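You operate a simulated robot arm through the tools that you are given. There is no shell and no other tool.

Carry out the task below with a simulated robot arm. There is one attempt and no reset: what you move stays moved.

TASK
Build the stack with the card's top sieve, clamp it and set the time.
Fine: nest that sieve on the blue one, fit the lid, clamp it, set the dial to the card's time; do not start.

It is judged by the outcome, as a careful person would: the job done as asked, and still so three seconds after it is handed in. It fails if anything else is knocked over, pushed out of place, dropped, spilled or broken. A push-on lid holds only when it is set on centred and level and pressed home; a screw cap is set on level and turned clockwise until tight.

THE ROBOT
A 5-joint arm with a two-finger parallel gripper, fixed in place. Base frame: the origin is at the foot of the arm, x ahead of it, y to its left, z up; the work surface is at about z = 0.06. Units: m, rad, N and s.
With the tool pointing down near the work surface it reaches from about 0.24 to 0.66 m from the base axis. Its first joint turns from -1.152 to 1.152 rad. The tool tilts only in the upright plane through the base axis and itself; it spins freely about its own axis. Payload 2.9 kg.
The tool frame sits at the grasp point between the pads (the TCP): z along the fingers, y along the line on which they close. The tips reach 0.03 m beyond it. Largest opening 0.11 m; finger width 0.02, thickness 0.01; the body of the gripper, 0.048 by 0.112 m, starts 0.055 m behind the TCP.
Orientation is that of the tool frame in the base frame, as a unit quaternion [x, y, z, w]. With the fingers straight down and closing along the base's y, the tool's x points along the base's -x, its y along +y and its z along -z.

THE INTERFACE
- The arm moves only by the tool drive_tool. Its argument "targets" is a list of rows, each an object of numbers (a shift or turn left out is 0, a gripper value left out holds the last): "tx", "ty", "tz": the shift along the base's x, y, z in m; "wx", "wy", "wz": the turn, a rotation vector about the base's x, y, z in rad; "gripper": the gripper command, from -1 (shut) to 1 (fully open), values between in proportion. In form: [{"tx": .., "ty": .., "tz": .., "wx": .., "wy": .., "wz": .., "gripper": ..}, ...]. A call has 1 to 20 rows; each row is the pose to reach, as a shift and turn from the pose commanded when the call began. Rows are played at 5 a second. More than 0.05 m and 0.15 rad between two rows, or a gripper value outside its range, and nothing of the call is played. A pose out of reach is approached as far as the arm can. The call stops where the force on the tool passes 90 N (or 10 N more than at its start, if that is more) or the arm is blocked; 0.2 s more then pass. The fingers move at their own pace (about 0.108 m/s each) and stop on an object; they squeeze with about 41 N. The grip force told is the motor's: it shows also when the fingers shut on nothing. Time passes only in rows, and 0.2 s behind the last, so rows that repeat a pose let the fingers close. The reply holds the time, the measured pose of the TCP, the force on the tool along the base axes, the opening and the grip force, in the units named above and with some noise, with the torque about the TCP (base axes, N m) and any sound that the robot's microphone picked up.
- Cameras (640 x 400 px; columns grow to the right, rows downward): "scene" is fixed at [0.051, -0.4506, 0.6224]; the picture's right is [0.83, -0.56, 0.00], its down [-0.23, -0.34, -0.91] and it looks along [0.51, 0.75, -0.41] (base axes); focal length 241 px, centre (320, 200). "wrist" rides on the gripper at [0.072, 0.017, -0.103] in the tool frame; the picture's right is [-0.23, 0.97, 0.00], its down [-0.76, -0.18, -0.62] and it looks along [-0.61, -0.14, 0.78] (tool axes); focal length 222 px, centre (320, 200). There is no depth. A picture from a camera that has moved, and an enlarged one, comes with that camera's place and axes in the base frame and with its lens. The place of the scene camera against the robot may be out by one fixed shift of up to 0.025 m in any direction.
- snapshot(camera): a new picture of that camera. The clock stands still meanwhile.
- close_up(camera, box): a new picture of the part [left, top, right, bottom] of that camera's present view, enlarged. The clock stands still meanwhile.
- sign_off(): hands the job in; it is judged then, once.

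Nothing tells you positions but the pictures and the camera data. Unless the task says otherwise, let go and move clear before handing in.

The tools are called after ">>>" as name(argument=value, ...) on one line, values as JSON. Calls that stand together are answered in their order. drive_tool: Moves the arm, as the interface text tells. Its arguments: {"type":"object","properties":{"targets":{"type":"array"}},"required":["targets"]} The other tools are called the same way: snapshot (camera) takes a picture; close_up (camera, box) takes an enlarged picture of a part of a camera's view; sign_off () hands the job in.

At the start:

```text
time: 0.0
eef_pos: [0.2918, 0.1263, 0.5164]
tcp_rot: [0.0, 1.0, 0.0, 0.0]
contact_force: [-0.4, -0.4, 0.7]
moment: [0.0, -0.01, -0.02]
grip_width: 0.1098
grip_force: 0.1
```

scene: 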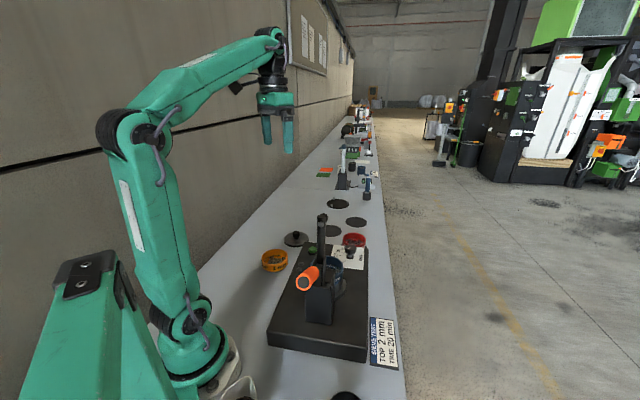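
wrist: 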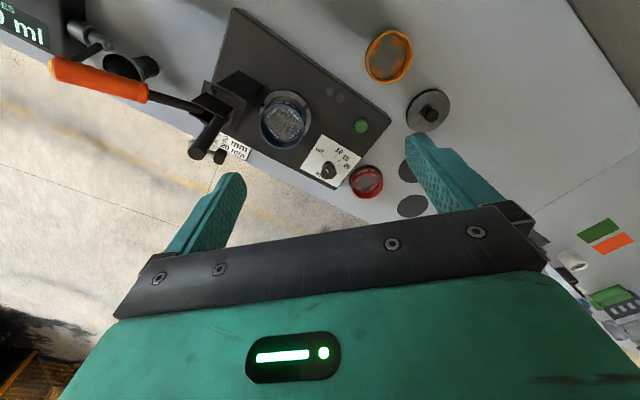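

I see a sieve shaker with a blue sieve, an orange and a red sieve, a lid with a knob, a clamp lever with an orange handle and a card saying "TOP 2 mm, TIME 20 min". I'll look closer before moving anything.

>>> close_up(camera="scene", box=[240, 190, 420, 380])

>>> close_up(camera="scene", box=[250, 220, 380, 300])

>>> close_up(camera="wrist", box=[180, 60, 420, 210])

>>> close_up(camera="wrist", box=[340, 10, 480, 220])

>>> close_up(camera="wrist", box=[0, 0, 260, 180])

>>> close_up(camera="scene", box=[350, 300, 420, 380])

```text
2.11 times, centred on (330, 285) of scene
camera zoom: at [0.051, -0.4506, 0.6224], right [0.83, -0.56, 0.0], down [-0.23, -0.34, -0.91], along [0.51, 0.75, -0.41], focal length 507 px, centre (299, 21)
```

zoom: 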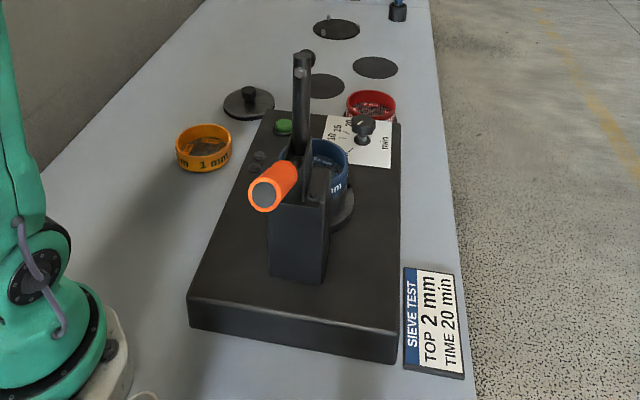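

```text
4.92 times, centred on (315, 260) of scene
camera zoom: at [0.051, -0.4506, 0.6224], right [0.83, -0.56, 0.0], down [-0.23, -0.34, -0.91], along [0.51, 0.75, -0.41], focal length 1186 px, centre (345, -95)
```

zoom: 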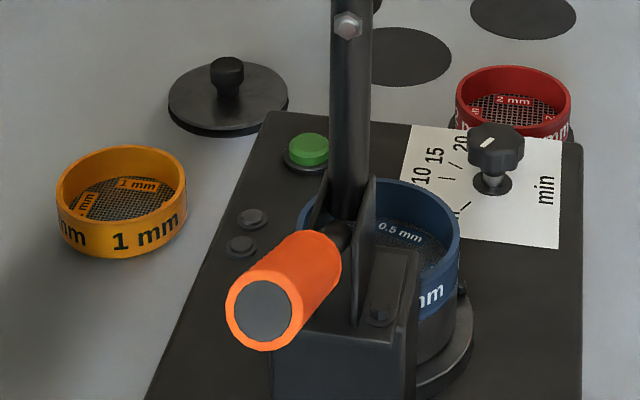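

```text
2.67 times, centred on (300, 135) of wrist
camera zoom: at [0.2183, 0.1428, 0.6195], right [0.23, 0.97, 0.0], down [0.76, -0.18, 0.62], along [0.61, -0.14, -0.78], focal length 592 px, centre (373, 373)
```

zoom: 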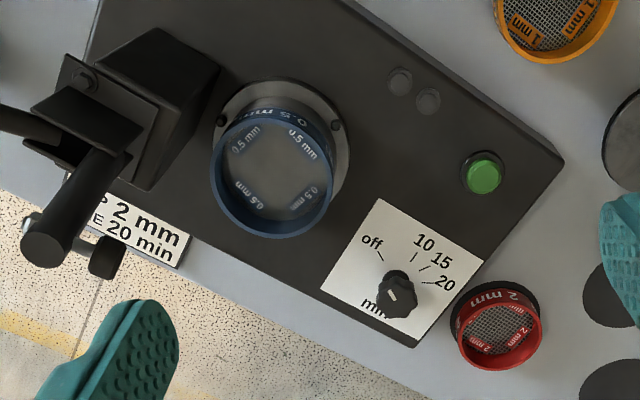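

```text
1.90 times, centred on (410, 115) of wrist
camera zoom: at [0.2183, 0.1428, 0.6195], right [0.23, 0.97, 0.0], down [0.76, -0.18, 0.62], along [0.61, -0.14, -0.78], focal length 423 px, centre (149, 362)
```

zoom: 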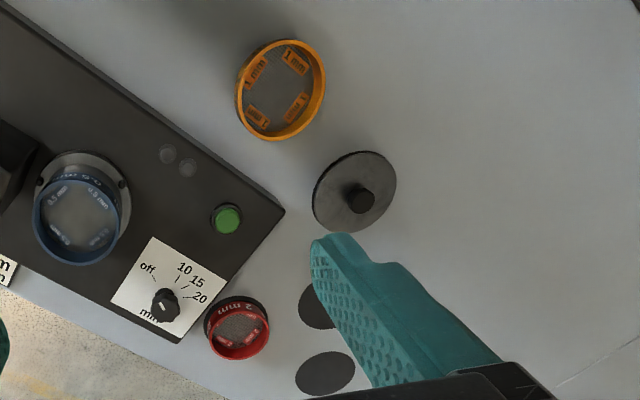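

```text
2.22 times, centred on (130, 90) of wrist
camera zoom: at [0.2183, 0.1428, 0.6195], right [0.23, 0.97, 0.0], down [0.76, -0.18, 0.62], along [0.61, -0.14, -0.78], focal length 494 px, centre (742, 444)
```

zoom: 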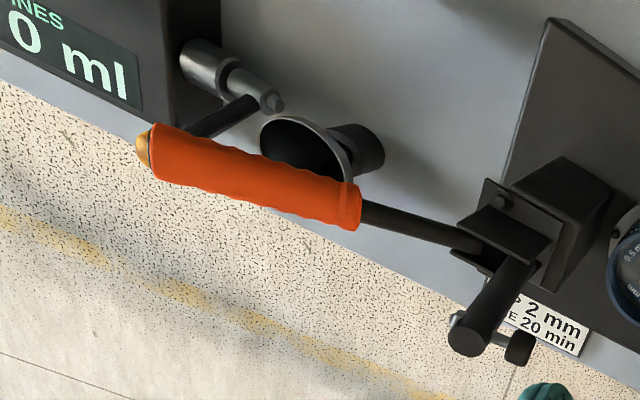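

```text
5.00 times, centred on (385, 340) of scene
camera zoom: at [0.051, -0.4506, 0.6224], right [0.83, -0.56, 0.0], down [-0.23, -0.34, -0.91], along [0.51, 0.75, -0.41], focal length 1204 px, centre (-5, -500)
```

zoom: 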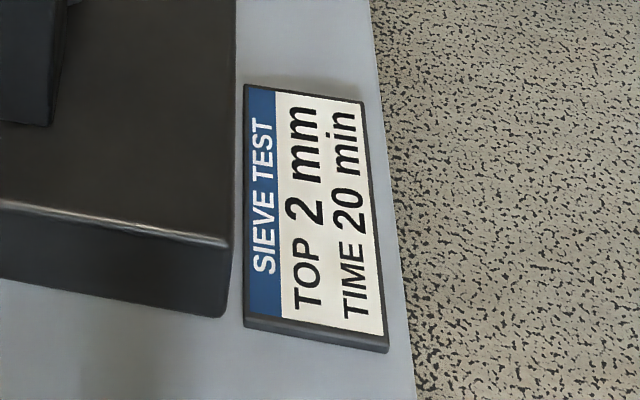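

The card calls for the 2 mm sieve (red) on top and 20 min. The machine base is turned about 45°, with the clamp open: arm up, orange handle pointing out. Before touching anything I'll look from several wrist poses to work out heights.

>>> drive_tool(targets=[{"tx": 0.04, "ty": 0.0, "tz": 0.0, "gripper": 1}, {"tx": 0.08, "ty": 0.0, "tz": 0.0}, {"tx": 0.12, "ty": 0.0, "tz": 0.0}, {"tx": 0.12, "ty": 0.0, "tz": 0.0}])

>>> snapshot(camera="wrist")

>>> snapshot(camera="scene")

```text
time: 1.0
eef_pos: [0.411, 0.1266, 0.5155]
tcp_rot: [-0.001, 1.0, 0.0, 0.0]
contact_force: [-0.2, 0.8, 1.0]
moment: [0.02, -0.02, 0.01]
grip_width: 0.11
grip_force: 0.1
```

```text
taken
camera wrist: at [0.3382, 0.1427, 0.6199], right [0.23, 0.97, 0.0], down [0.76, -0.18, 0.62], along [0.61, -0.14, -0.78], focal length 222 px, centre (320, 200)
```

wrist: 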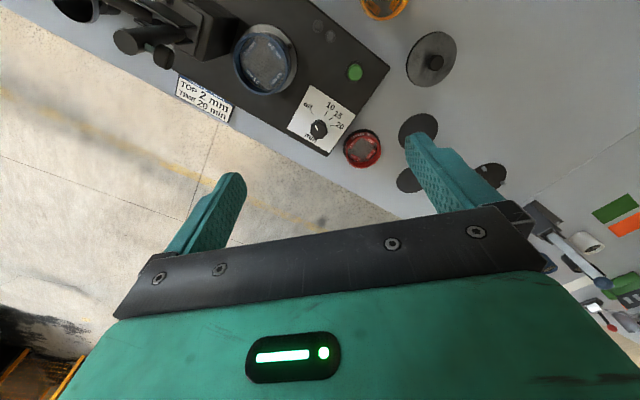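

```text
taken
```

scene: 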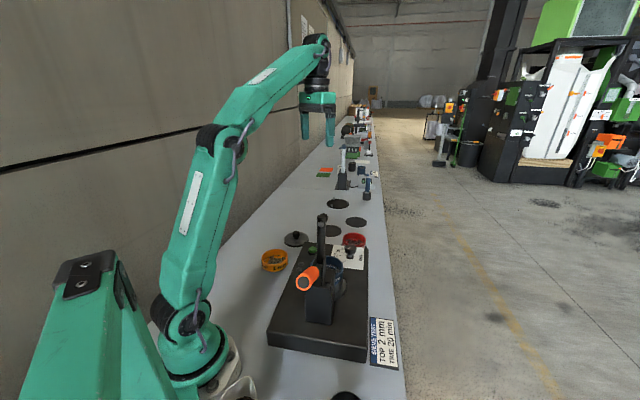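

The wrist camera seems consistent with the tool. I'll take enlargements here to triangulate properly.

>>> close_up(camera="wrist", box=[260, 60, 500, 210])

>>> close_up(camera="wrist", box=[100, 0, 340, 150])

>>> close_up(camera="scene", box=[300, 205, 390, 275])

```text
2.67 times, centred on (380, 135) of wrist
camera zoom: at [0.3382, 0.1427, 0.6199], right [0.23, 0.97, 0.0], down [0.76, -0.18, 0.62], along [0.61, -0.14, -0.78], focal length 592 px, centre (160, 373)
```

zoom: 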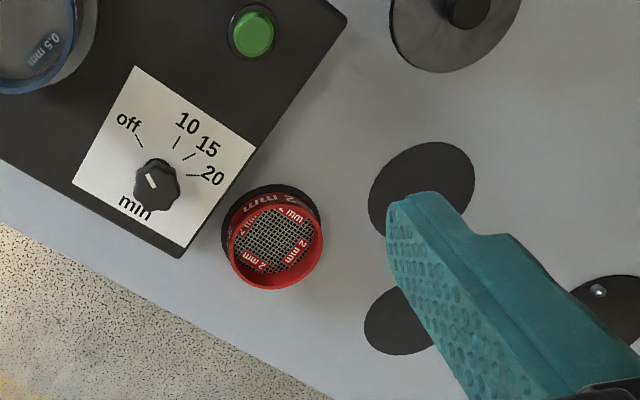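

```text
2.67 times, centred on (220, 75) of wrist
camera zoom: at [0.3382, 0.1427, 0.6199], right [0.23, 0.97, 0.0], down [0.76, -0.18, 0.62], along [0.61, -0.14, -0.78], focal length 592 px, centre (587, 533)
```

zoom: 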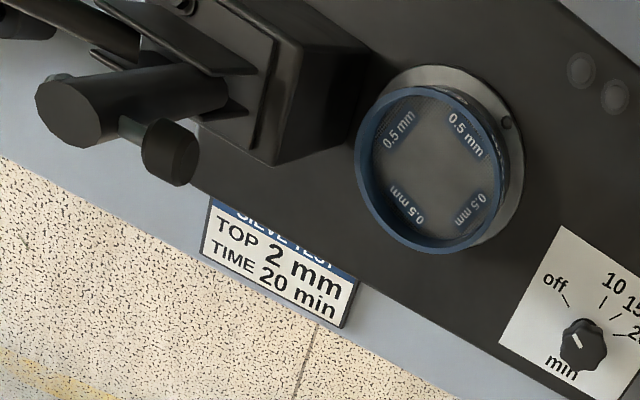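

```text
5.71 times, centred on (345, 240) of scene
camera zoom: at [0.051, -0.4506, 0.6224], right [0.83, -0.56, 0.0], down [-0.23, -0.34, -0.91], along [0.51, 0.75, -0.41], focal length 1376 px, centre (177, -29)
```

zoom: 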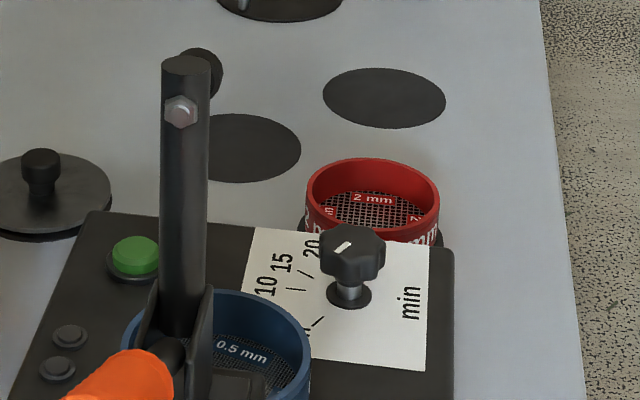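

Base-top height comes out lower than I assumed, so I want better baselines. I'll descend over the free area near the lid, well above everything.

>>> drive_tool(targets=[{"ty": 0.03, "tz": -0.03}, {"ty": 0.06, "tz": -0.07}, {"ty": 0.1, "tz": -0.1}, {"ty": 0.13, "tz": -0.13}, {"ty": 0.16, "tz": -0.16}, {"ty": 0.18, "tz": -0.2}, {"ty": 0.18, "tz": -0.2}])

>>> snapshot(camera="wrist")

>>> snapshot(camera="scene")

```text
time: 2.6
eef_pos: [0.4121, 0.3066, 0.3172]
tcp_rot: [0.0, 1.0, 0.0, 0.0]
contact_force: [-0.2, 0.3, 0.3]
moment: [0.0, -0.02, 0.0]
grip_width: 0.1099
grip_force: 0.1
```

```text
taken
camera wrist: at [0.3388, 0.3226, 0.4201], right [0.23, 0.97, 0.0], down [0.76, -0.18, 0.62], along [0.61, -0.14, -0.78], focal length 222 px, centre (320, 200)
```

wrist: 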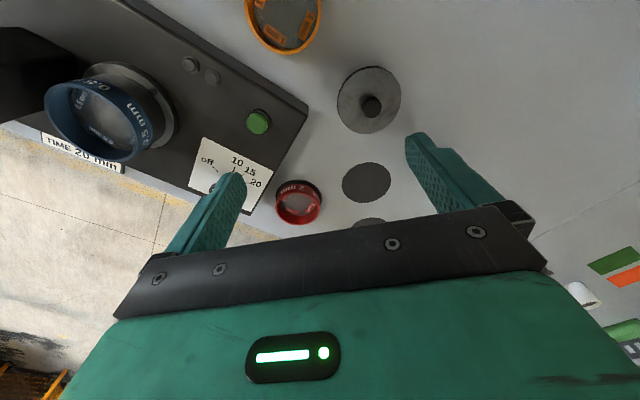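

```text
taken
```

scene: 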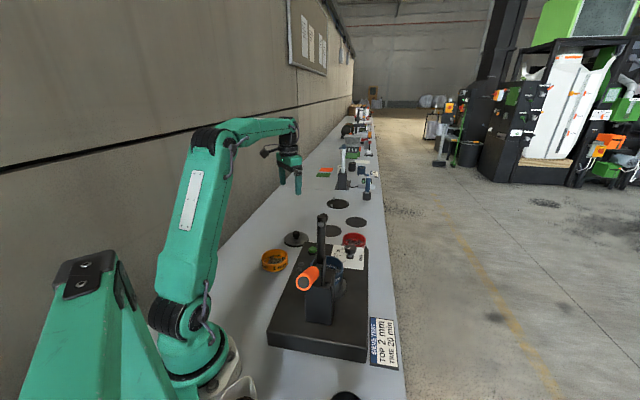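

>>> close_up(camera="wrist", box=[160, 40, 420, 230])

>>> close_up(camera="wrist", box=[0, 20, 200, 180])

>>> close_up(camera="scene", box=[240, 100, 400, 260])

```text
2.11 times, centred on (290, 135) of wrist
camera zoom: at [0.3388, 0.3226, 0.4201], right [0.23, 0.97, 0.0], down [0.76, -0.18, 0.62], along [0.61, -0.14, -0.78], focal length 468 px, centre (383, 337)
```

zoom: 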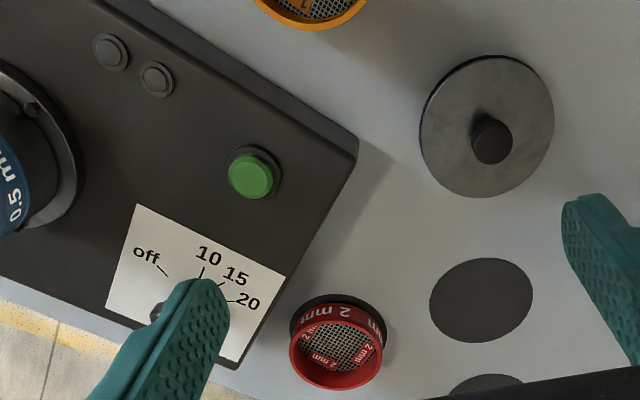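

```text
2.50 times, centred on (100, 100) of wrist
camera zoom: at [0.3388, 0.3226, 0.4201], right [0.23, 0.97, 0.0], down [0.76, -0.18, 0.62], along [0.61, -0.14, -0.78], focal length 555 px, centre (870, 450)
```

zoom: 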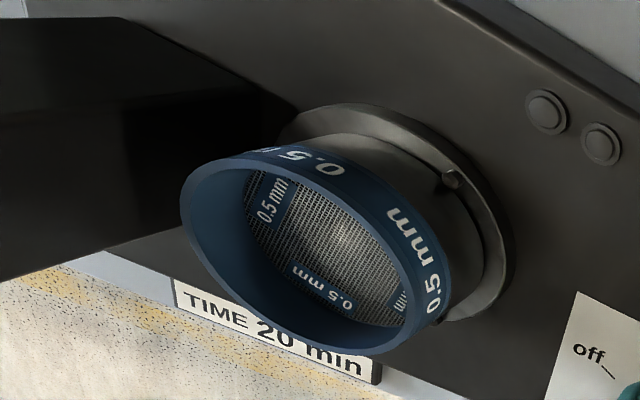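

```text
2.50 times, centred on (320, 180) of scene
camera zoom: at [0.051, -0.4506, 0.6224], right [0.83, -0.56, 0.0], down [-0.23, -0.34, -0.91], along [0.51, 0.75, -0.41], focal length 602 px, centre (320, 250)
```

zoom: 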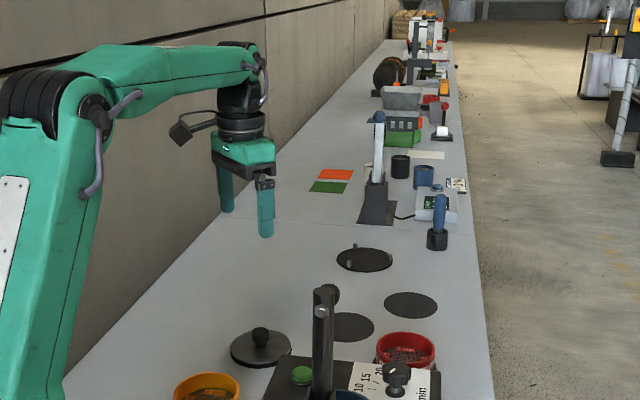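

Heights from parallax are noisy. I'll close the fingers and gently touch the table at a free spot between the orange sieve and the lid to fix the table height.

>>> drive_tool(targets=[{"tx": -0.013, "tz": -0.03, "gripper": -1}, {"tx": -0.027, "tz": -0.07, "gripper": -1}, {"tx": -0.027, "tz": -0.11, "gripper": -1}, {"tx": -0.027, "tz": -0.15, "gripper": -1}, {"tx": -0.027, "tz": -0.19, "gripper": -1}, {"tx": -0.027, "tz": -0.2, "gripper": -1}, {"tx": -0.027, "tz": -0.2, "gripper": -1}])

>>> snapshot(camera="wrist")

>>> close_up(camera="scene", box=[220, 140, 400, 300])

```text
time: 4.2
eef_pos: [0.3837, 0.3062, 0.1163]
tcp_rot: [0.0, 1.0, 0.0, 0.0]
contact_force: [-0.5, -1.2, 0.2]
moment: [0.01, -0.02, -0.03]
grip_width: 0.0
grip_force: 38.0
```

```text
taken
camera wrist: at [0.3112, 0.3232, 0.2198], right [0.23, 0.97, 0.0], down [0.76, -0.18, 0.62], along [0.61, -0.14, -0.78], focal length 222 px, centre (320, 200)
```

wrist: 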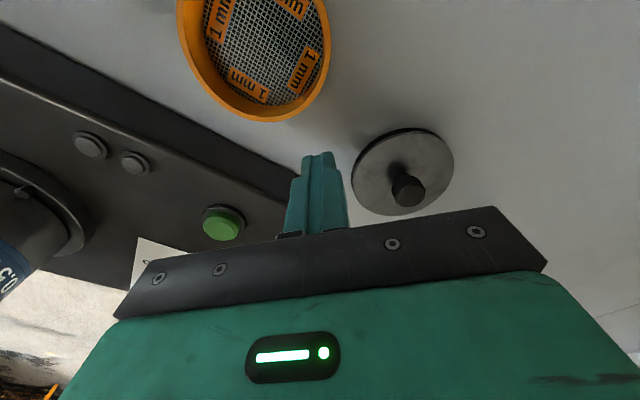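

```text
2.50 times, centred on (310, 220) of scene
camera zoom: at [0.051, -0.4506, 0.6224], right [0.83, -0.56, 0.0], down [-0.23, -0.34, -0.91], along [0.51, 0.75, -0.41], focal length 602 px, centre (345, 150)
```

zoom: 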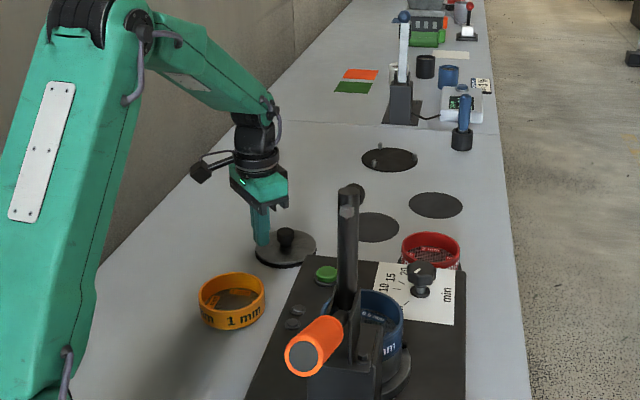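

>>> drive_tool(targets=[{"tz": -0.005}, {"tz": -0.01}, {"tz": -0.015}, {"tz": -0.02}, {"tz": -0.02}])

>>> snapshot(camera="wrist")

>>> close_up(camera="scene", box=[240, 180, 340, 280])

```text
time: 5.4
eef_pos: [0.3842, 0.3065, 0.095]
tcp_rot: [-0.001, 1.0, 0.0, 0.0]
contact_force: [-0.4, 0.2, -0.7]
moment: [0.0, 0.03, 0.01]
grip_width: 0.0001
grip_force: 37.7
```

```text
taken
camera wrist: at [0.3113, 0.3231, 0.1996], right [0.23, 0.97, 0.0], down [0.76, -0.18, 0.62], along [0.61, -0.14, -0.78], focal length 222 px, centre (320, 200)
```

wrist: 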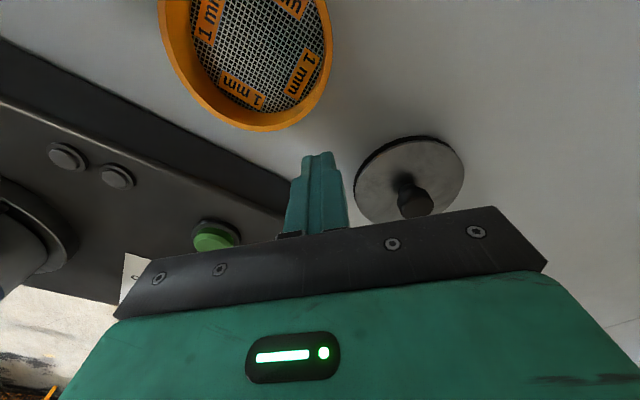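

```text
4.00 times, centred on (290, 230) of scene
camera zoom: at [0.051, -0.4506, 0.6224], right [0.83, -0.56, 0.0], down [-0.23, -0.34, -0.91], along [0.51, 0.75, -0.41], focal length 963 px, centre (440, 80)
```

zoom: 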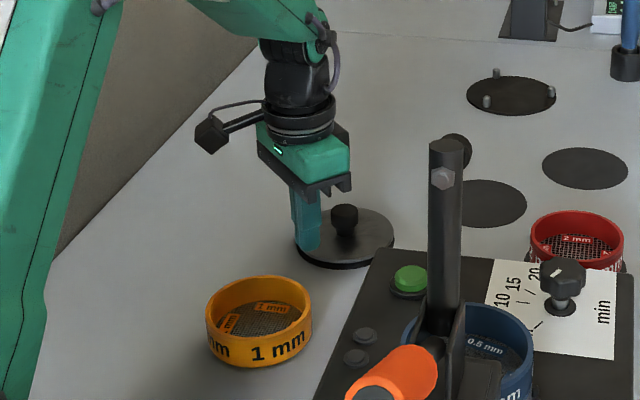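

>>> drive_tool(targets=[{"tz": -0.004}, {"tz": -0.008}, {"tz": -0.012}, {"tz": -0.012}])

>>> close_up(camera="scene", box=[240, 200, 320, 270])

>>> snapshot(camera="wrist")

```text
time: 6.4
eef_pos: [0.3847, 0.3066, 0.0828]
tcp_rot: [0.0, 1.0, 0.0, -0.001]
contact_force: [0.9, -0.4, -0.1]
moment: [-0.01, -0.02, 0.0]
grip_width: 0.0
grip_force: 37.3
```

```text
5.71 times, centred on (280, 235) of scene
camera zoom: at [0.051, -0.4506, 0.6224], right [0.83, -0.56, 0.0], down [-0.23, -0.34, -0.91], along [0.51, 0.75, -0.41], focal length 1376 px, centre (549, 0)
```

zoom: 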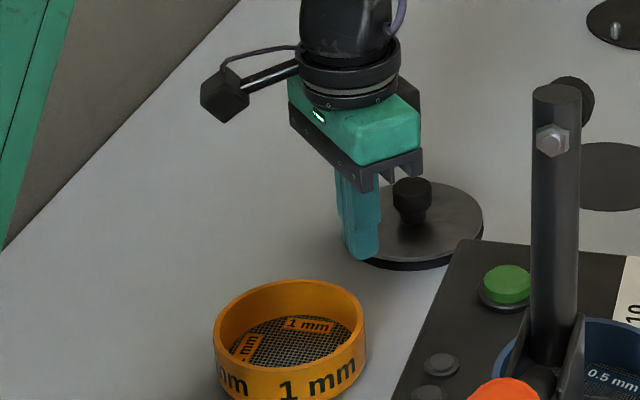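

```text
taken
camera wrist: at [0.3114, 0.3228, 0.1873], right [0.23, 0.97, 0.0], down [0.76, -0.18, 0.62], along [0.61, -0.14, -0.78], focal length 222 px, centre (320, 200)
```

wrist: 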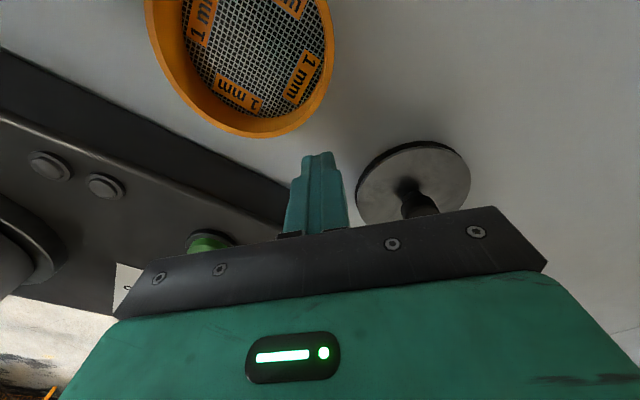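

>>> drive_tool(targets=[{"tz": -0.004}, {"tz": -0.008}, {"tz": -0.012}, {"tz": -0.012}])

>>> close_up(camera="scene", box=[240, 200, 320, 270])

```text
time: 7.4
eef_pos: [0.3839, 0.3063, 0.0729]
tcp_rot: [0.0, 1.0, 0.001, -0.001]
contact_force: [0.2, -0.5, 0.4]
moment: [0.02, -0.03, -0.01]
grip_width: 0.0
grip_force: 38.1
```

```text
5.71 times, centred on (280, 235) of scene
camera zoom: at [0.051, -0.4506, 0.6224], right [0.83, -0.56, 0.0], down [-0.23, -0.34, -0.91], along [0.51, 0.75, -0.41], focal length 1376 px, centre (549, 0)
```

zoom: 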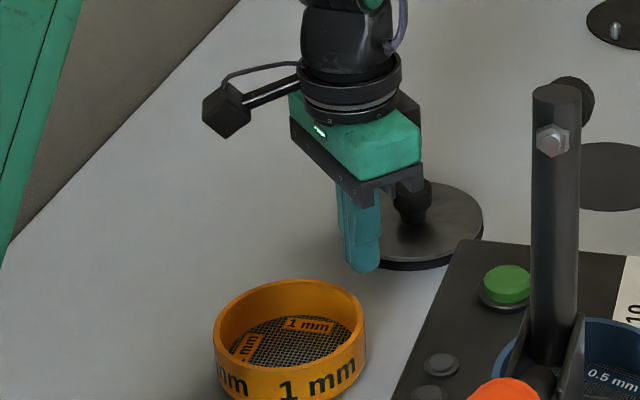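

>>> drive_tool(targets=[{"tz": -0.003}, {"tz": -0.006}, {"tz": -0.009}, {"tz": -0.009}])

>>> close_up(camera="scene", box=[240, 200, 320, 270])

>>> snapshot(camera="wrist")

```text
time: 8.4
eef_pos: [0.3853, 0.3072, 0.0635]
tcp_rot: [0.0, 1.0, 0.001, 0.0]
contact_force: [0.5, -0.2, 0.8]
moment: [0.0, 0.02, 0.0]
grip_width: 0.0
grip_force: 37.5
```

```text
5.71 times, centred on (280, 235) of scene
camera zoom: at [0.051, -0.4506, 0.6224], right [0.83, -0.56, 0.0], down [-0.23, -0.34, -0.91], along [0.51, 0.75, -0.41], focal length 1376 px, centre (549, 0)
```

zoom: 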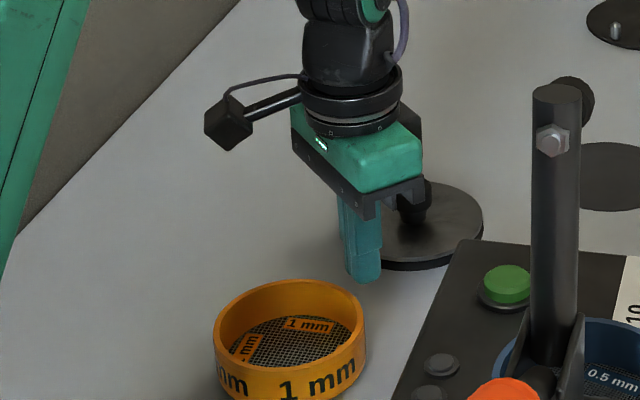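

```text
taken
camera wrist: at [0.3117, 0.3228, 0.1663], right [0.23, 0.97, 0.0], down [0.76, -0.18, 0.62], along [0.61, -0.14, -0.78], focal length 222 px, centre (320, 200)
```

wrist: 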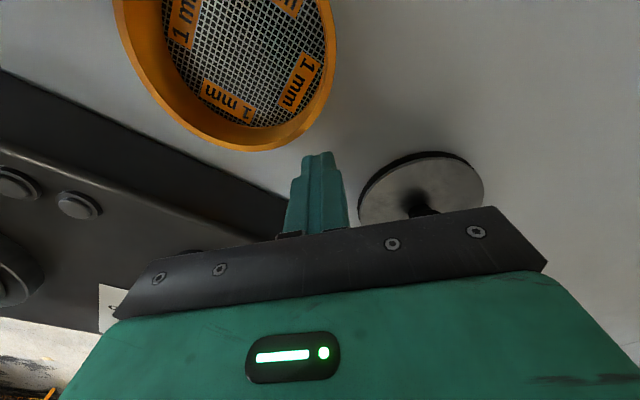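

>>> drive_tool(targets=[{"tz": -0.003}, {"tz": -0.006}, {"tz": -0.009}, {"tz": -0.009}])

>>> close_up(camera="scene", box=[240, 200, 320, 270])

```text
time: 9.4
eef_pos: [0.3841, 0.3062, 0.0542]
tcp_rot: [0.0, 1.0, 0.0, 0.0]
contact_force: [-0.3, 0.1, 0.3]
moment: [-0.01, 0.0, 0.0]
grip_width: 0.0
grip_force: 37.4
```

```text
5.71 times, centred on (280, 235) of scene
camera zoom: at [0.051, -0.4506, 0.6224], right [0.83, -0.56, 0.0], down [-0.23, -0.34, -0.91], along [0.51, 0.75, -0.41], focal length 1376 px, centre (549, 0)
```

zoom: 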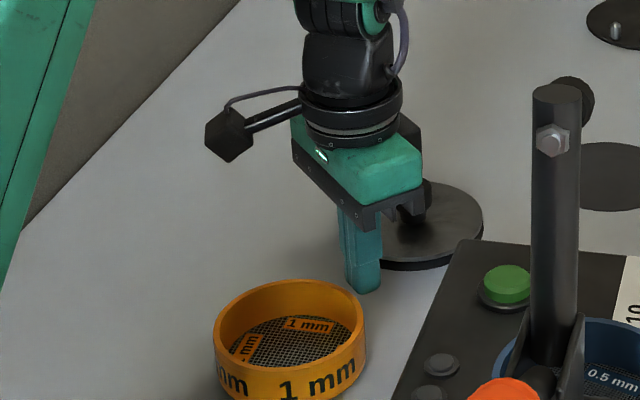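

>>> drive_tool(targets=[{"tz": -0.003}, {"tz": -0.006}, {"tz": -0.009}, {"tz": -0.009}])

>>> close_up(camera="scene", box=[240, 200, 320, 270])

>>> snapshot(camera="wrist")

```text
time: 10.4
eef_pos: [0.3837, 0.3065, 0.0453]
tcp_rot: [0.0, 1.0, 0.0, 0.0]
contact_force: [-0.2, -0.8, 0.3]
moment: [0.01, -0.03, -0.02]
grip_width: 0.0001
grip_force: 37.7
```

```text
5.71 times, centred on (280, 235) of scene
camera zoom: at [0.051, -0.4506, 0.6224], right [0.83, -0.56, 0.0], down [-0.23, -0.34, -0.91], along [0.51, 0.75, -0.41], focal length 1376 px, centre (549, 0)
```

zoom: 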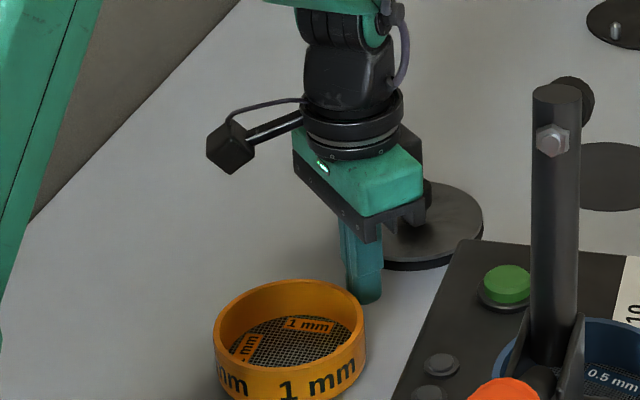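

```text
taken
camera wrist: at [0.3115, 0.3229, 0.1485], right [0.23, 0.97, 0.0], down [0.76, -0.18, 0.62], along [0.61, -0.14, -0.78], focal length 222 px, centre (320, 200)
```

wrist: 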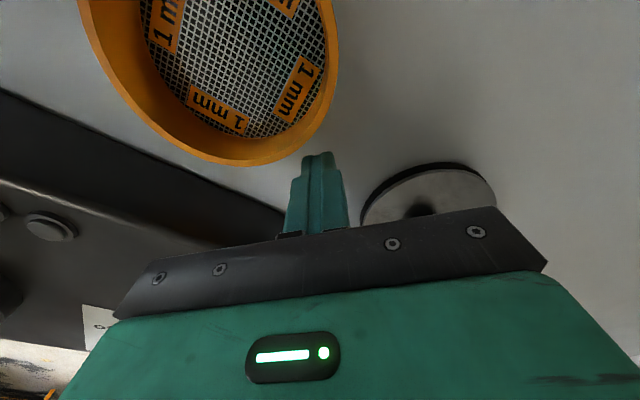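

>>> drive_tool(targets=[{"tz": -0.003}, {"tz": -0.006}, {"tz": -0.009}, {"tz": -0.009}])

>>> close_up(camera="scene", box=[240, 200, 320, 270])

```text
time: 11.4
eef_pos: [0.3844, 0.3063, 0.0361]
tcp_rot: [0.0, 1.0, 0.0, 0.0]
contact_force: [-0.6, -0.5, 0.4]
moment: [-0.01, 0.03, 0.01]
grip_width: 0.0
grip_force: 38.0
```

```text
5.71 times, centred on (280, 235) of scene
camera zoom: at [0.051, -0.4506, 0.6224], right [0.83, -0.56, 0.0], down [-0.23, -0.34, -0.91], along [0.51, 0.75, -0.41], focal length 1376 px, centre (549, 0)
```

zoom: 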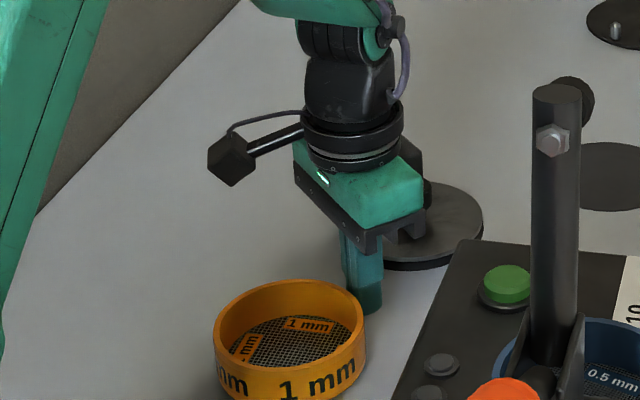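

>>> drive_tool(targets=[{"tz": -0.002}, {"tz": -0.004}, {"tz": -0.006}, {"tz": -0.006}])

>>> close_up(camera="scene", box=[240, 200, 320, 270])

```text
time: 12.4
eef_pos: [0.384, 0.3069, 0.0294]
tcp_rot: [-0.001, 1.0, 0.0, 0.0]
contact_force: [-0.8, -0.1, -0.1]
moment: [0.03, 0.03, 0.0]
grip_width: 0.0
grip_force: 37.4
```

```text
5.71 times, centred on (280, 235) of scene
camera zoom: at [0.051, -0.4506, 0.6224], right [0.83, -0.56, 0.0], down [-0.23, -0.34, -0.91], along [0.51, 0.75, -0.41], focal length 1376 px, centre (549, 0)
```

zoom: 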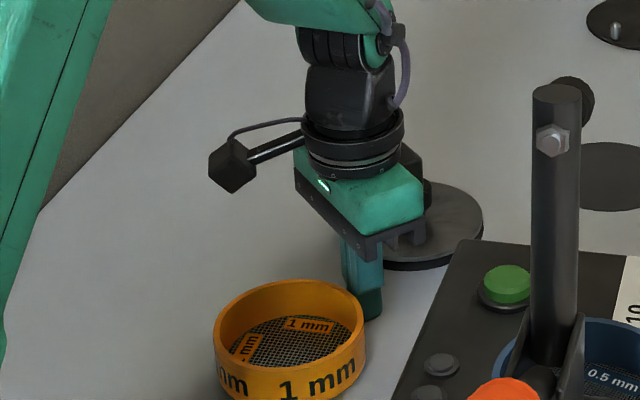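

>>> drive_tool(targets=[{"tz": -0.002}, {"tz": -0.004}, {"tz": -0.006}, {"tz": -0.006}])

>>> snapshot(camera="wrist")

```text
time: 13.4
eef_pos: [0.3842, 0.3073, 0.03]
tcp_rot: [-0.001, 1.0, 0.0, 0.001]
contact_force: [-31.2, -18.8, 77.8]
moment: [-0.56, 0.93, -0.28]
grip_width: 0.0
grip_force: 37.6
```

```text
taken
camera wrist: at [0.3113, 0.3231, 0.1336], right [0.23, 0.97, 0.0], down [0.76, -0.18, 0.62], along [0.61, -0.14, -0.78], focal length 222 px, centre (320, 200)
```

wrist: 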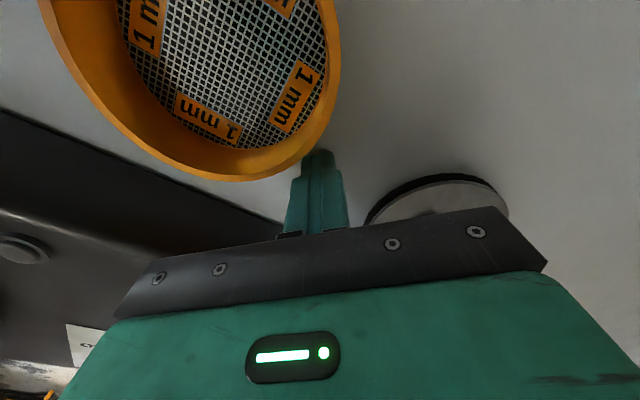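

Contact at TCP z = 0.030, so the tips touched at z ≈ 0.000. The table is at about 0 and the machine's top plate at about 0.06, which agrees with the camera rays. I'll lift off and go look at the red 2 mm sieve, which is at about (0.649, 0.196).

>>> drive_tool(targets=[{"tz": 0.03}, {"tz": 0.07}, {"tz": 0.12}, {"tz": 0.17}, {"tz": 0.22}, {"tz": 0.24}, {"tz": 0.24}])

```text
time: 15.0
eef_pos: [0.3822, 0.3071, 0.2663]
tcp_rot: [0.001, 1.0, 0.001, 0.0]
contact_force: [0.8, 0.5, -0.7]
moment: [0.02, 0.01, 0.01]
grip_width: 0.0
grip_force: 37.9
```

>>> drive_tool(targets=[{"tx": 0.035, "ty": -0.02, "wz": 0.05, "gripper": 1}, {"tx": 0.07, "ty": -0.04, "wz": 0.1}, {"tx": 0.105, "ty": -0.06, "wz": 0.15}, {"tx": 0.14, "ty": -0.08, "wz": 0.2}, {"tx": 0.175, "ty": -0.1, "wz": 0.25}, {"tx": 0.205, "ty": -0.118, "wz": 0.293}, {"tx": 0.205, "ty": -0.118, "wz": 0.293}])

>>> snapshot(camera="wrist")

>>> close_up(camera="scene", box=[240, 140, 420, 300])

```text
time: 16.6
eef_pos: [0.5882, 0.1884, 0.2631]
tcp_rot: [-0.147, 0.989, 0.0, 0.0]
contact_force: [-0.4, 0.7, 0.0]
moment: [-0.01, 0.0, 0.04]
grip_width: 0.1102
grip_force: 0.1
```

```text
taken
camera wrist: at [0.5149, 0.1833, 0.3673], right [-0.07, 1.0, 0.0], down [0.78, 0.05, 0.62], along [0.62, 0.04, -0.78], focal length 222 px, centre (320, 200)
```

wrist: 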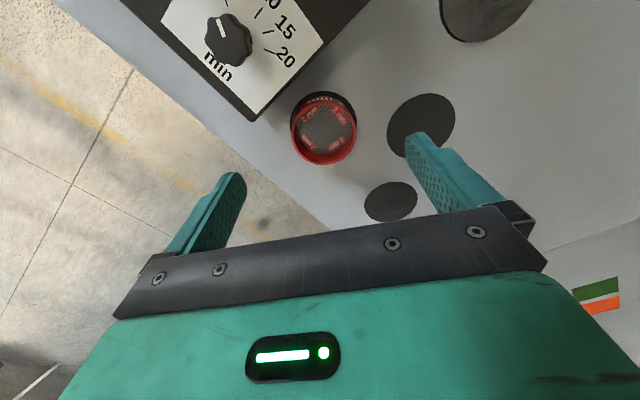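

```text
2.50 times, centred on (330, 220) of scene
camera zoom: at [0.051, -0.4506, 0.6224], right [0.83, -0.56, 0.0], down [-0.23, -0.34, -0.91], along [0.51, 0.75, -0.41], focal length 602 px, centre (295, 150)
```

zoom: 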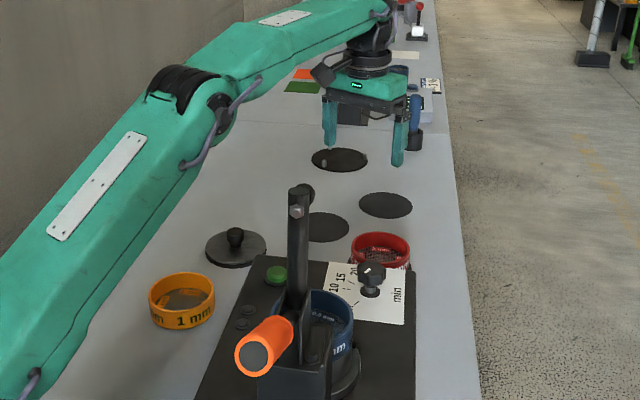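

>>> close_up(camera="wrist", box=[180, 0, 420, 180])

>>> close_up(camera="wrist", box=[260, 70, 380, 180])

>>> close_up(camera="wrist", box=[160, 0, 320, 110])

```text
2.22 times, centred on (300, 90) of wrist
camera zoom: at [0.5149, 0.1833, 0.3673], right [-0.07, 1.0, 0.0], down [0.78, 0.05, 0.62], along [0.62, 0.04, -0.78], focal length 494 px, centre (364, 444)
```

zoom: 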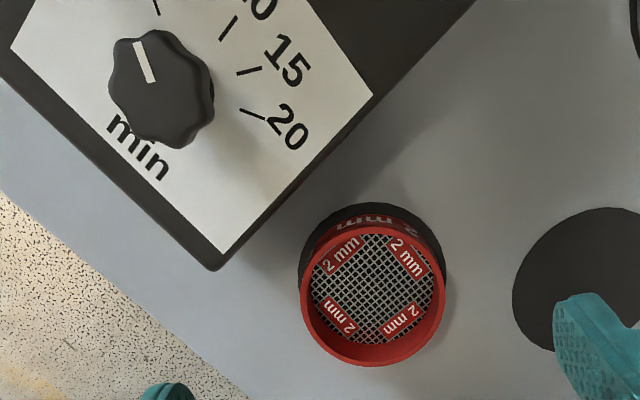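

```text
3.64 times, centred on (320, 125) of wrist
camera zoom: at [0.5149, 0.1833, 0.3673], right [-0.07, 1.0, 0.0], down [0.78, 0.05, 0.62], along [0.62, 0.04, -0.78], focal length 808 px, centre (320, 473)
```

zoom: 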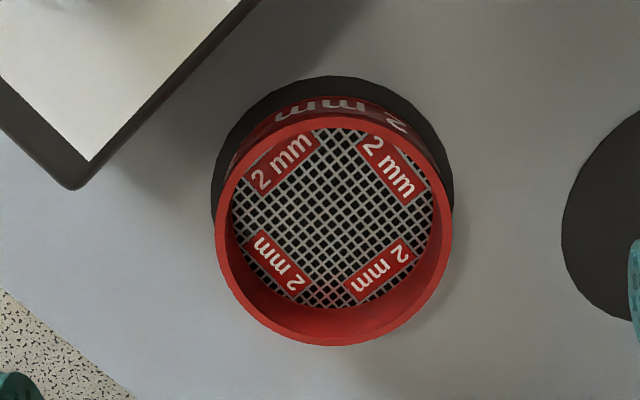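

```text
3.64 times, centred on (240, 55) of wrist
camera zoom: at [0.5149, 0.1833, 0.3673], right [-0.07, 1.0, 0.0], down [0.78, 0.05, 0.62], along [0.62, 0.04, -0.78], focal length 808 px, centre (611, 727)
```

zoom: 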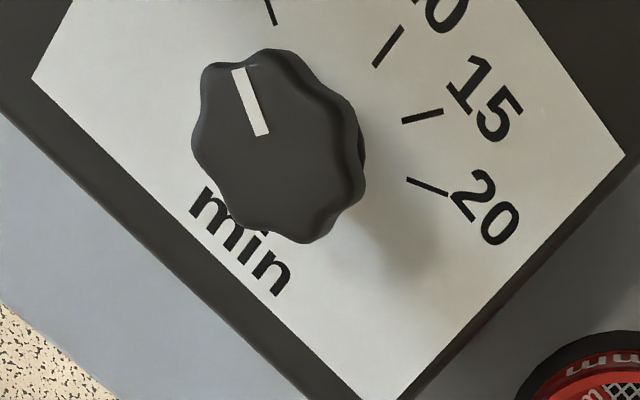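

The red sieve's centre is near (0.647, 0.197), rim about 0.10 across, close to the reach limit. I'll move above it and check how far the arm goes with the tool pointing down.

>>> drive_tool(targets=[{"tx": 0.03, "ty": 0.005, "tz": -0.02}, {"tx": 0.058, "ty": 0.009, "tz": -0.05}, {"tx": 0.058, "ty": 0.009, "tz": -0.09}, {"tx": 0.058, "ty": 0.009, "tz": -0.12}, {"tx": 0.058, "ty": 0.009, "tz": -0.12}])

>>> snapshot(camera="wrist")

>>> close_up(camera="scene", box=[260, 150, 420, 280])

```text
time: 17.8
eef_pos: [0.6418, 0.1954, 0.143]
tcp_rot: [-0.146, 0.989, 0.0, 0.0]
contact_force: [0.2, -0.1, 0.6]
moment: [0.01, -0.02, 0.02]
grip_width: 0.11
grip_force: 0.1
out of reach, approached as far as the arm can: row 1, 2, 3, 4, 5
```

```text
taken
camera wrist: at [0.5672, 0.1905, 0.2463], right [-0.06, 1.0, 0.0], down [0.78, 0.05, 0.62], along [0.62, 0.04, -0.78], focal length 222 px, centre (320, 200)
```

wrist: 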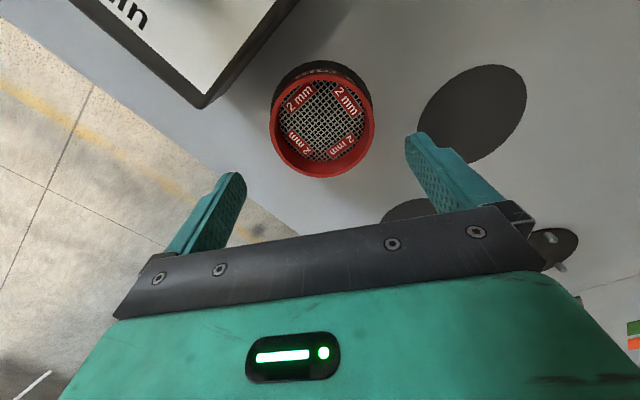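

```text
3.08 times, centred on (340, 215) of scene
camera zoom: at [0.051, -0.4506, 0.6224], right [0.83, -0.56, 0.0], down [-0.23, -0.34, -0.91], along [0.51, 0.75, -0.41], focal length 741 px, centre (258, 154)
```

zoom: 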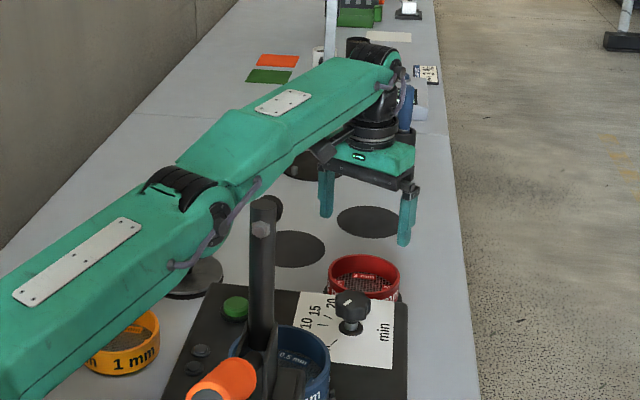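

>>> drive_tool(targets=[{"tz": -0.03}, {"tz": -0.05}, {"tz": -0.05}, {"tz": -0.05}])

>>> snapshot(camera="wrist")

>>> close_up(camera="scene", box=[300, 190, 400, 270])

```text
time: 18.8
eef_pos: [0.6419, 0.1964, 0.0932]
tcp_rot: [-0.146, 0.989, 0.0, 0.0]
contact_force: [0.3, -0.2, 0.0]
moment: [-0.01, 0.01, 0.01]
grip_width: 0.11
grip_force: 0.0
```

```text
taken
camera wrist: at [0.5669, 0.1909, 0.1968], right [-0.06, 1.0, 0.0], down [0.78, 0.05, 0.62], along [0.62, 0.04, -0.78], focal length 222 px, centre (320, 200)
```

wrist: 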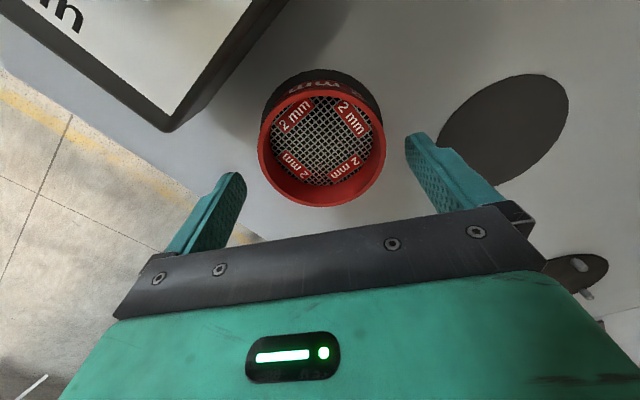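

```text
5.00 times, centred on (350, 230) of scene
camera zoom: at [0.051, -0.4506, 0.6224], right [0.83, -0.56, 0.0], down [-0.23, -0.34, -0.91], along [0.51, 0.75, -0.41], focal length 1204 px, centre (170, 50)
```

zoom: 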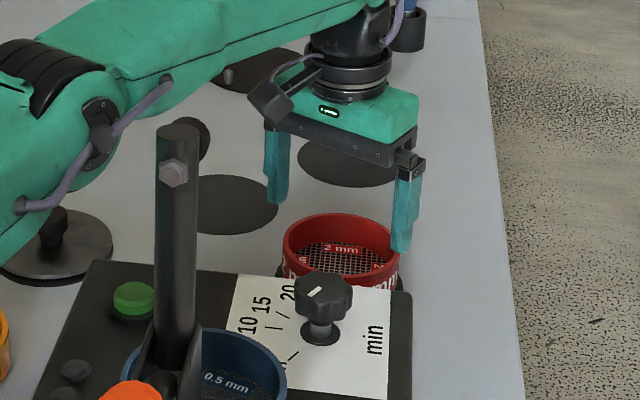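

The rim now reads as centred at (0.643, 0.197), almost under the TCP. I'll lower so the tips are about 15 mm above the table, straddling the sieve, and check before closing.

>>> drive_tool(targets=[{"tz": -0.015, "ty": 0.0}, {"tz": -0.03}, {"tz": -0.04}, {"tz": -0.048}, {"tz": -0.048}])

>>> snapshot(camera="wrist")

>>> close_up(camera="scene", box=[300, 190, 400, 270])

```text
time: 20.0
eef_pos: [0.6421, 0.1965, 0.0448]
tcp_rot: [-0.146, 0.989, 0.0, 0.0]
contact_force: [-0.2, -0.2, 0.2]
moment: [0.01, 0.02, 0.01]
grip_width: 0.1101
grip_force: 0.1
```

```text
taken
camera wrist: at [0.5673, 0.1906, 0.1483], right [-0.06, 1.0, 0.0], down [0.78, 0.05, 0.62], along [0.62, 0.04, -0.78], focal length 222 px, centre (320, 200)
```

wrist: 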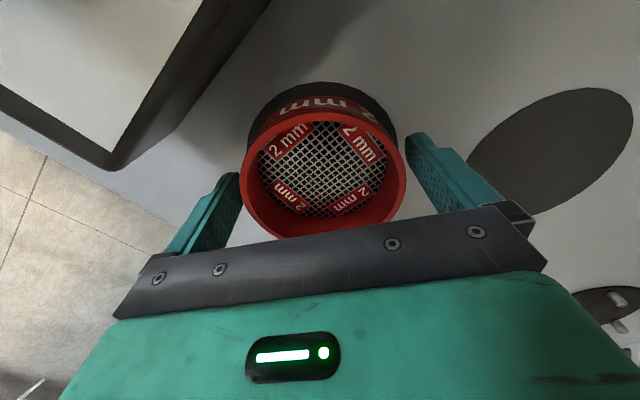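

```text
5.00 times, centred on (350, 230) of scene
camera zoom: at [0.051, -0.4506, 0.6224], right [0.83, -0.56, 0.0], down [-0.23, -0.34, -0.91], along [0.51, 0.75, -0.41], focal length 1204 px, centre (170, 50)
```

zoom: 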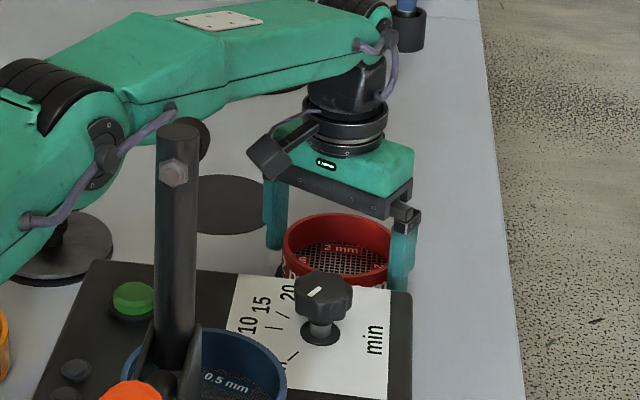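

The sieve is centred between the fingers; the rim is at about z = 0.03. I'll go 5 mm lower and close.

>>> drive_tool(targets=[{"tz": -0.005}, {"tz": -0.005}, {"tz": -0.005, "gripper": -1}, {"tz": -0.005, "gripper": -1}, {"tz": -0.005, "gripper": -1}, {"tz": -0.005, "gripper": -1}])

>>> snapshot(camera="wrist")

>>> close_up(camera="scene", box=[300, 190, 400, 270])

```text
time: 21.4
eef_pos: [0.6425, 0.1945, 0.0394]
tcp_rot: [-0.146, 0.989, 0.0, 0.0]
contact_force: [0.7, -0.5, 0.1]
moment: [-0.02, 0.02, -0.03]
grip_width: 0.1055
grip_force: 41.2
```

```text
taken
camera wrist: at [0.5674, 0.1906, 0.1434], right [-0.06, 1.0, 0.0], down [0.78, 0.05, 0.62], along [0.62, 0.04, -0.78], focal length 222 px, centre (320, 200)
```

wrist: 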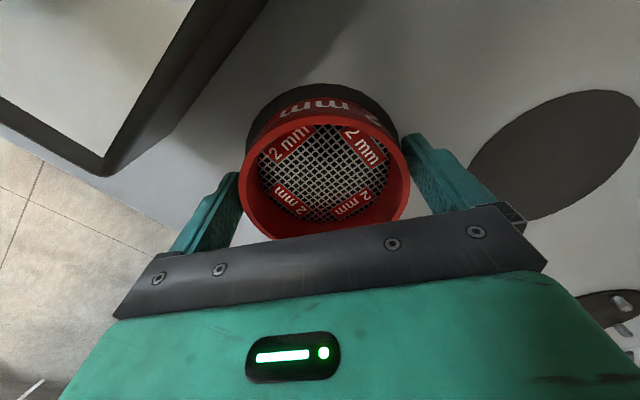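

```text
5.00 times, centred on (350, 230) of scene
camera zoom: at [0.051, -0.4506, 0.6224], right [0.83, -0.56, 0.0], down [-0.23, -0.34, -0.91], along [0.51, 0.75, -0.41], focal length 1204 px, centre (170, 50)
```

zoom: 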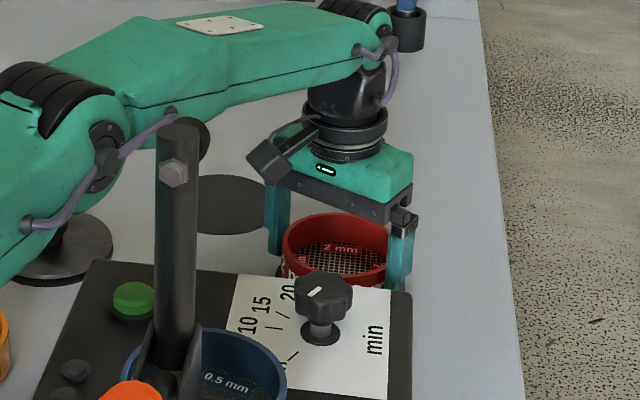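

Fingers stopped at 0.1055 with full grip force, so the sieve is held. I'll lift a little and check that it comes up level.

>>> drive_tool(targets=[{"tz": 0.01, "gripper": -1}, {"tz": 0.02}, {"tz": 0.03}, {"tz": 0.04}, {"tz": 0.04}])

>>> snapshot(camera="wrist")

>>> close_up(camera="scene", box=[300, 190, 400, 270])

```text
time: 22.6
eef_pos: [0.642, 0.1957, 0.08]
tcp_rot: [-0.146, 0.989, 0.0, 0.0]
contact_force: [0.1, -0.3, -0.5]
moment: [-0.02, 0.03, 0.0]
grip_width: 0.1055
grip_force: 41.1
```

```text
taken
camera wrist: at [0.5671, 0.1903, 0.1836], right [-0.06, 1.0, 0.0], down [0.78, 0.05, 0.62], along [0.62, 0.04, -0.78], focal length 222 px, centre (320, 200)
```

wrist: 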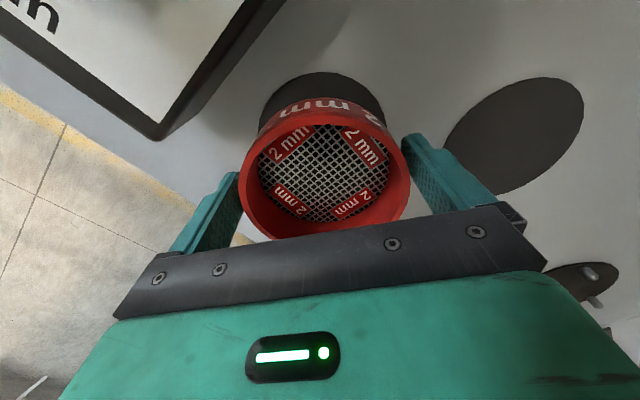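

```text
5.00 times, centred on (350, 230) of scene
camera zoom: at [0.051, -0.4506, 0.6224], right [0.83, -0.56, 0.0], down [-0.23, -0.34, -0.91], along [0.51, 0.75, -0.41], focal length 1204 px, centre (170, 50)
```

zoom: 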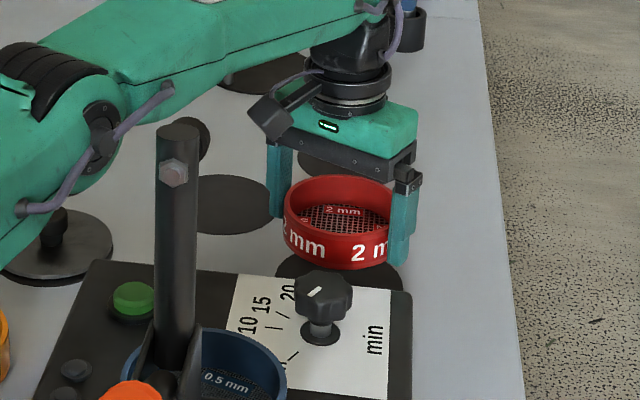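

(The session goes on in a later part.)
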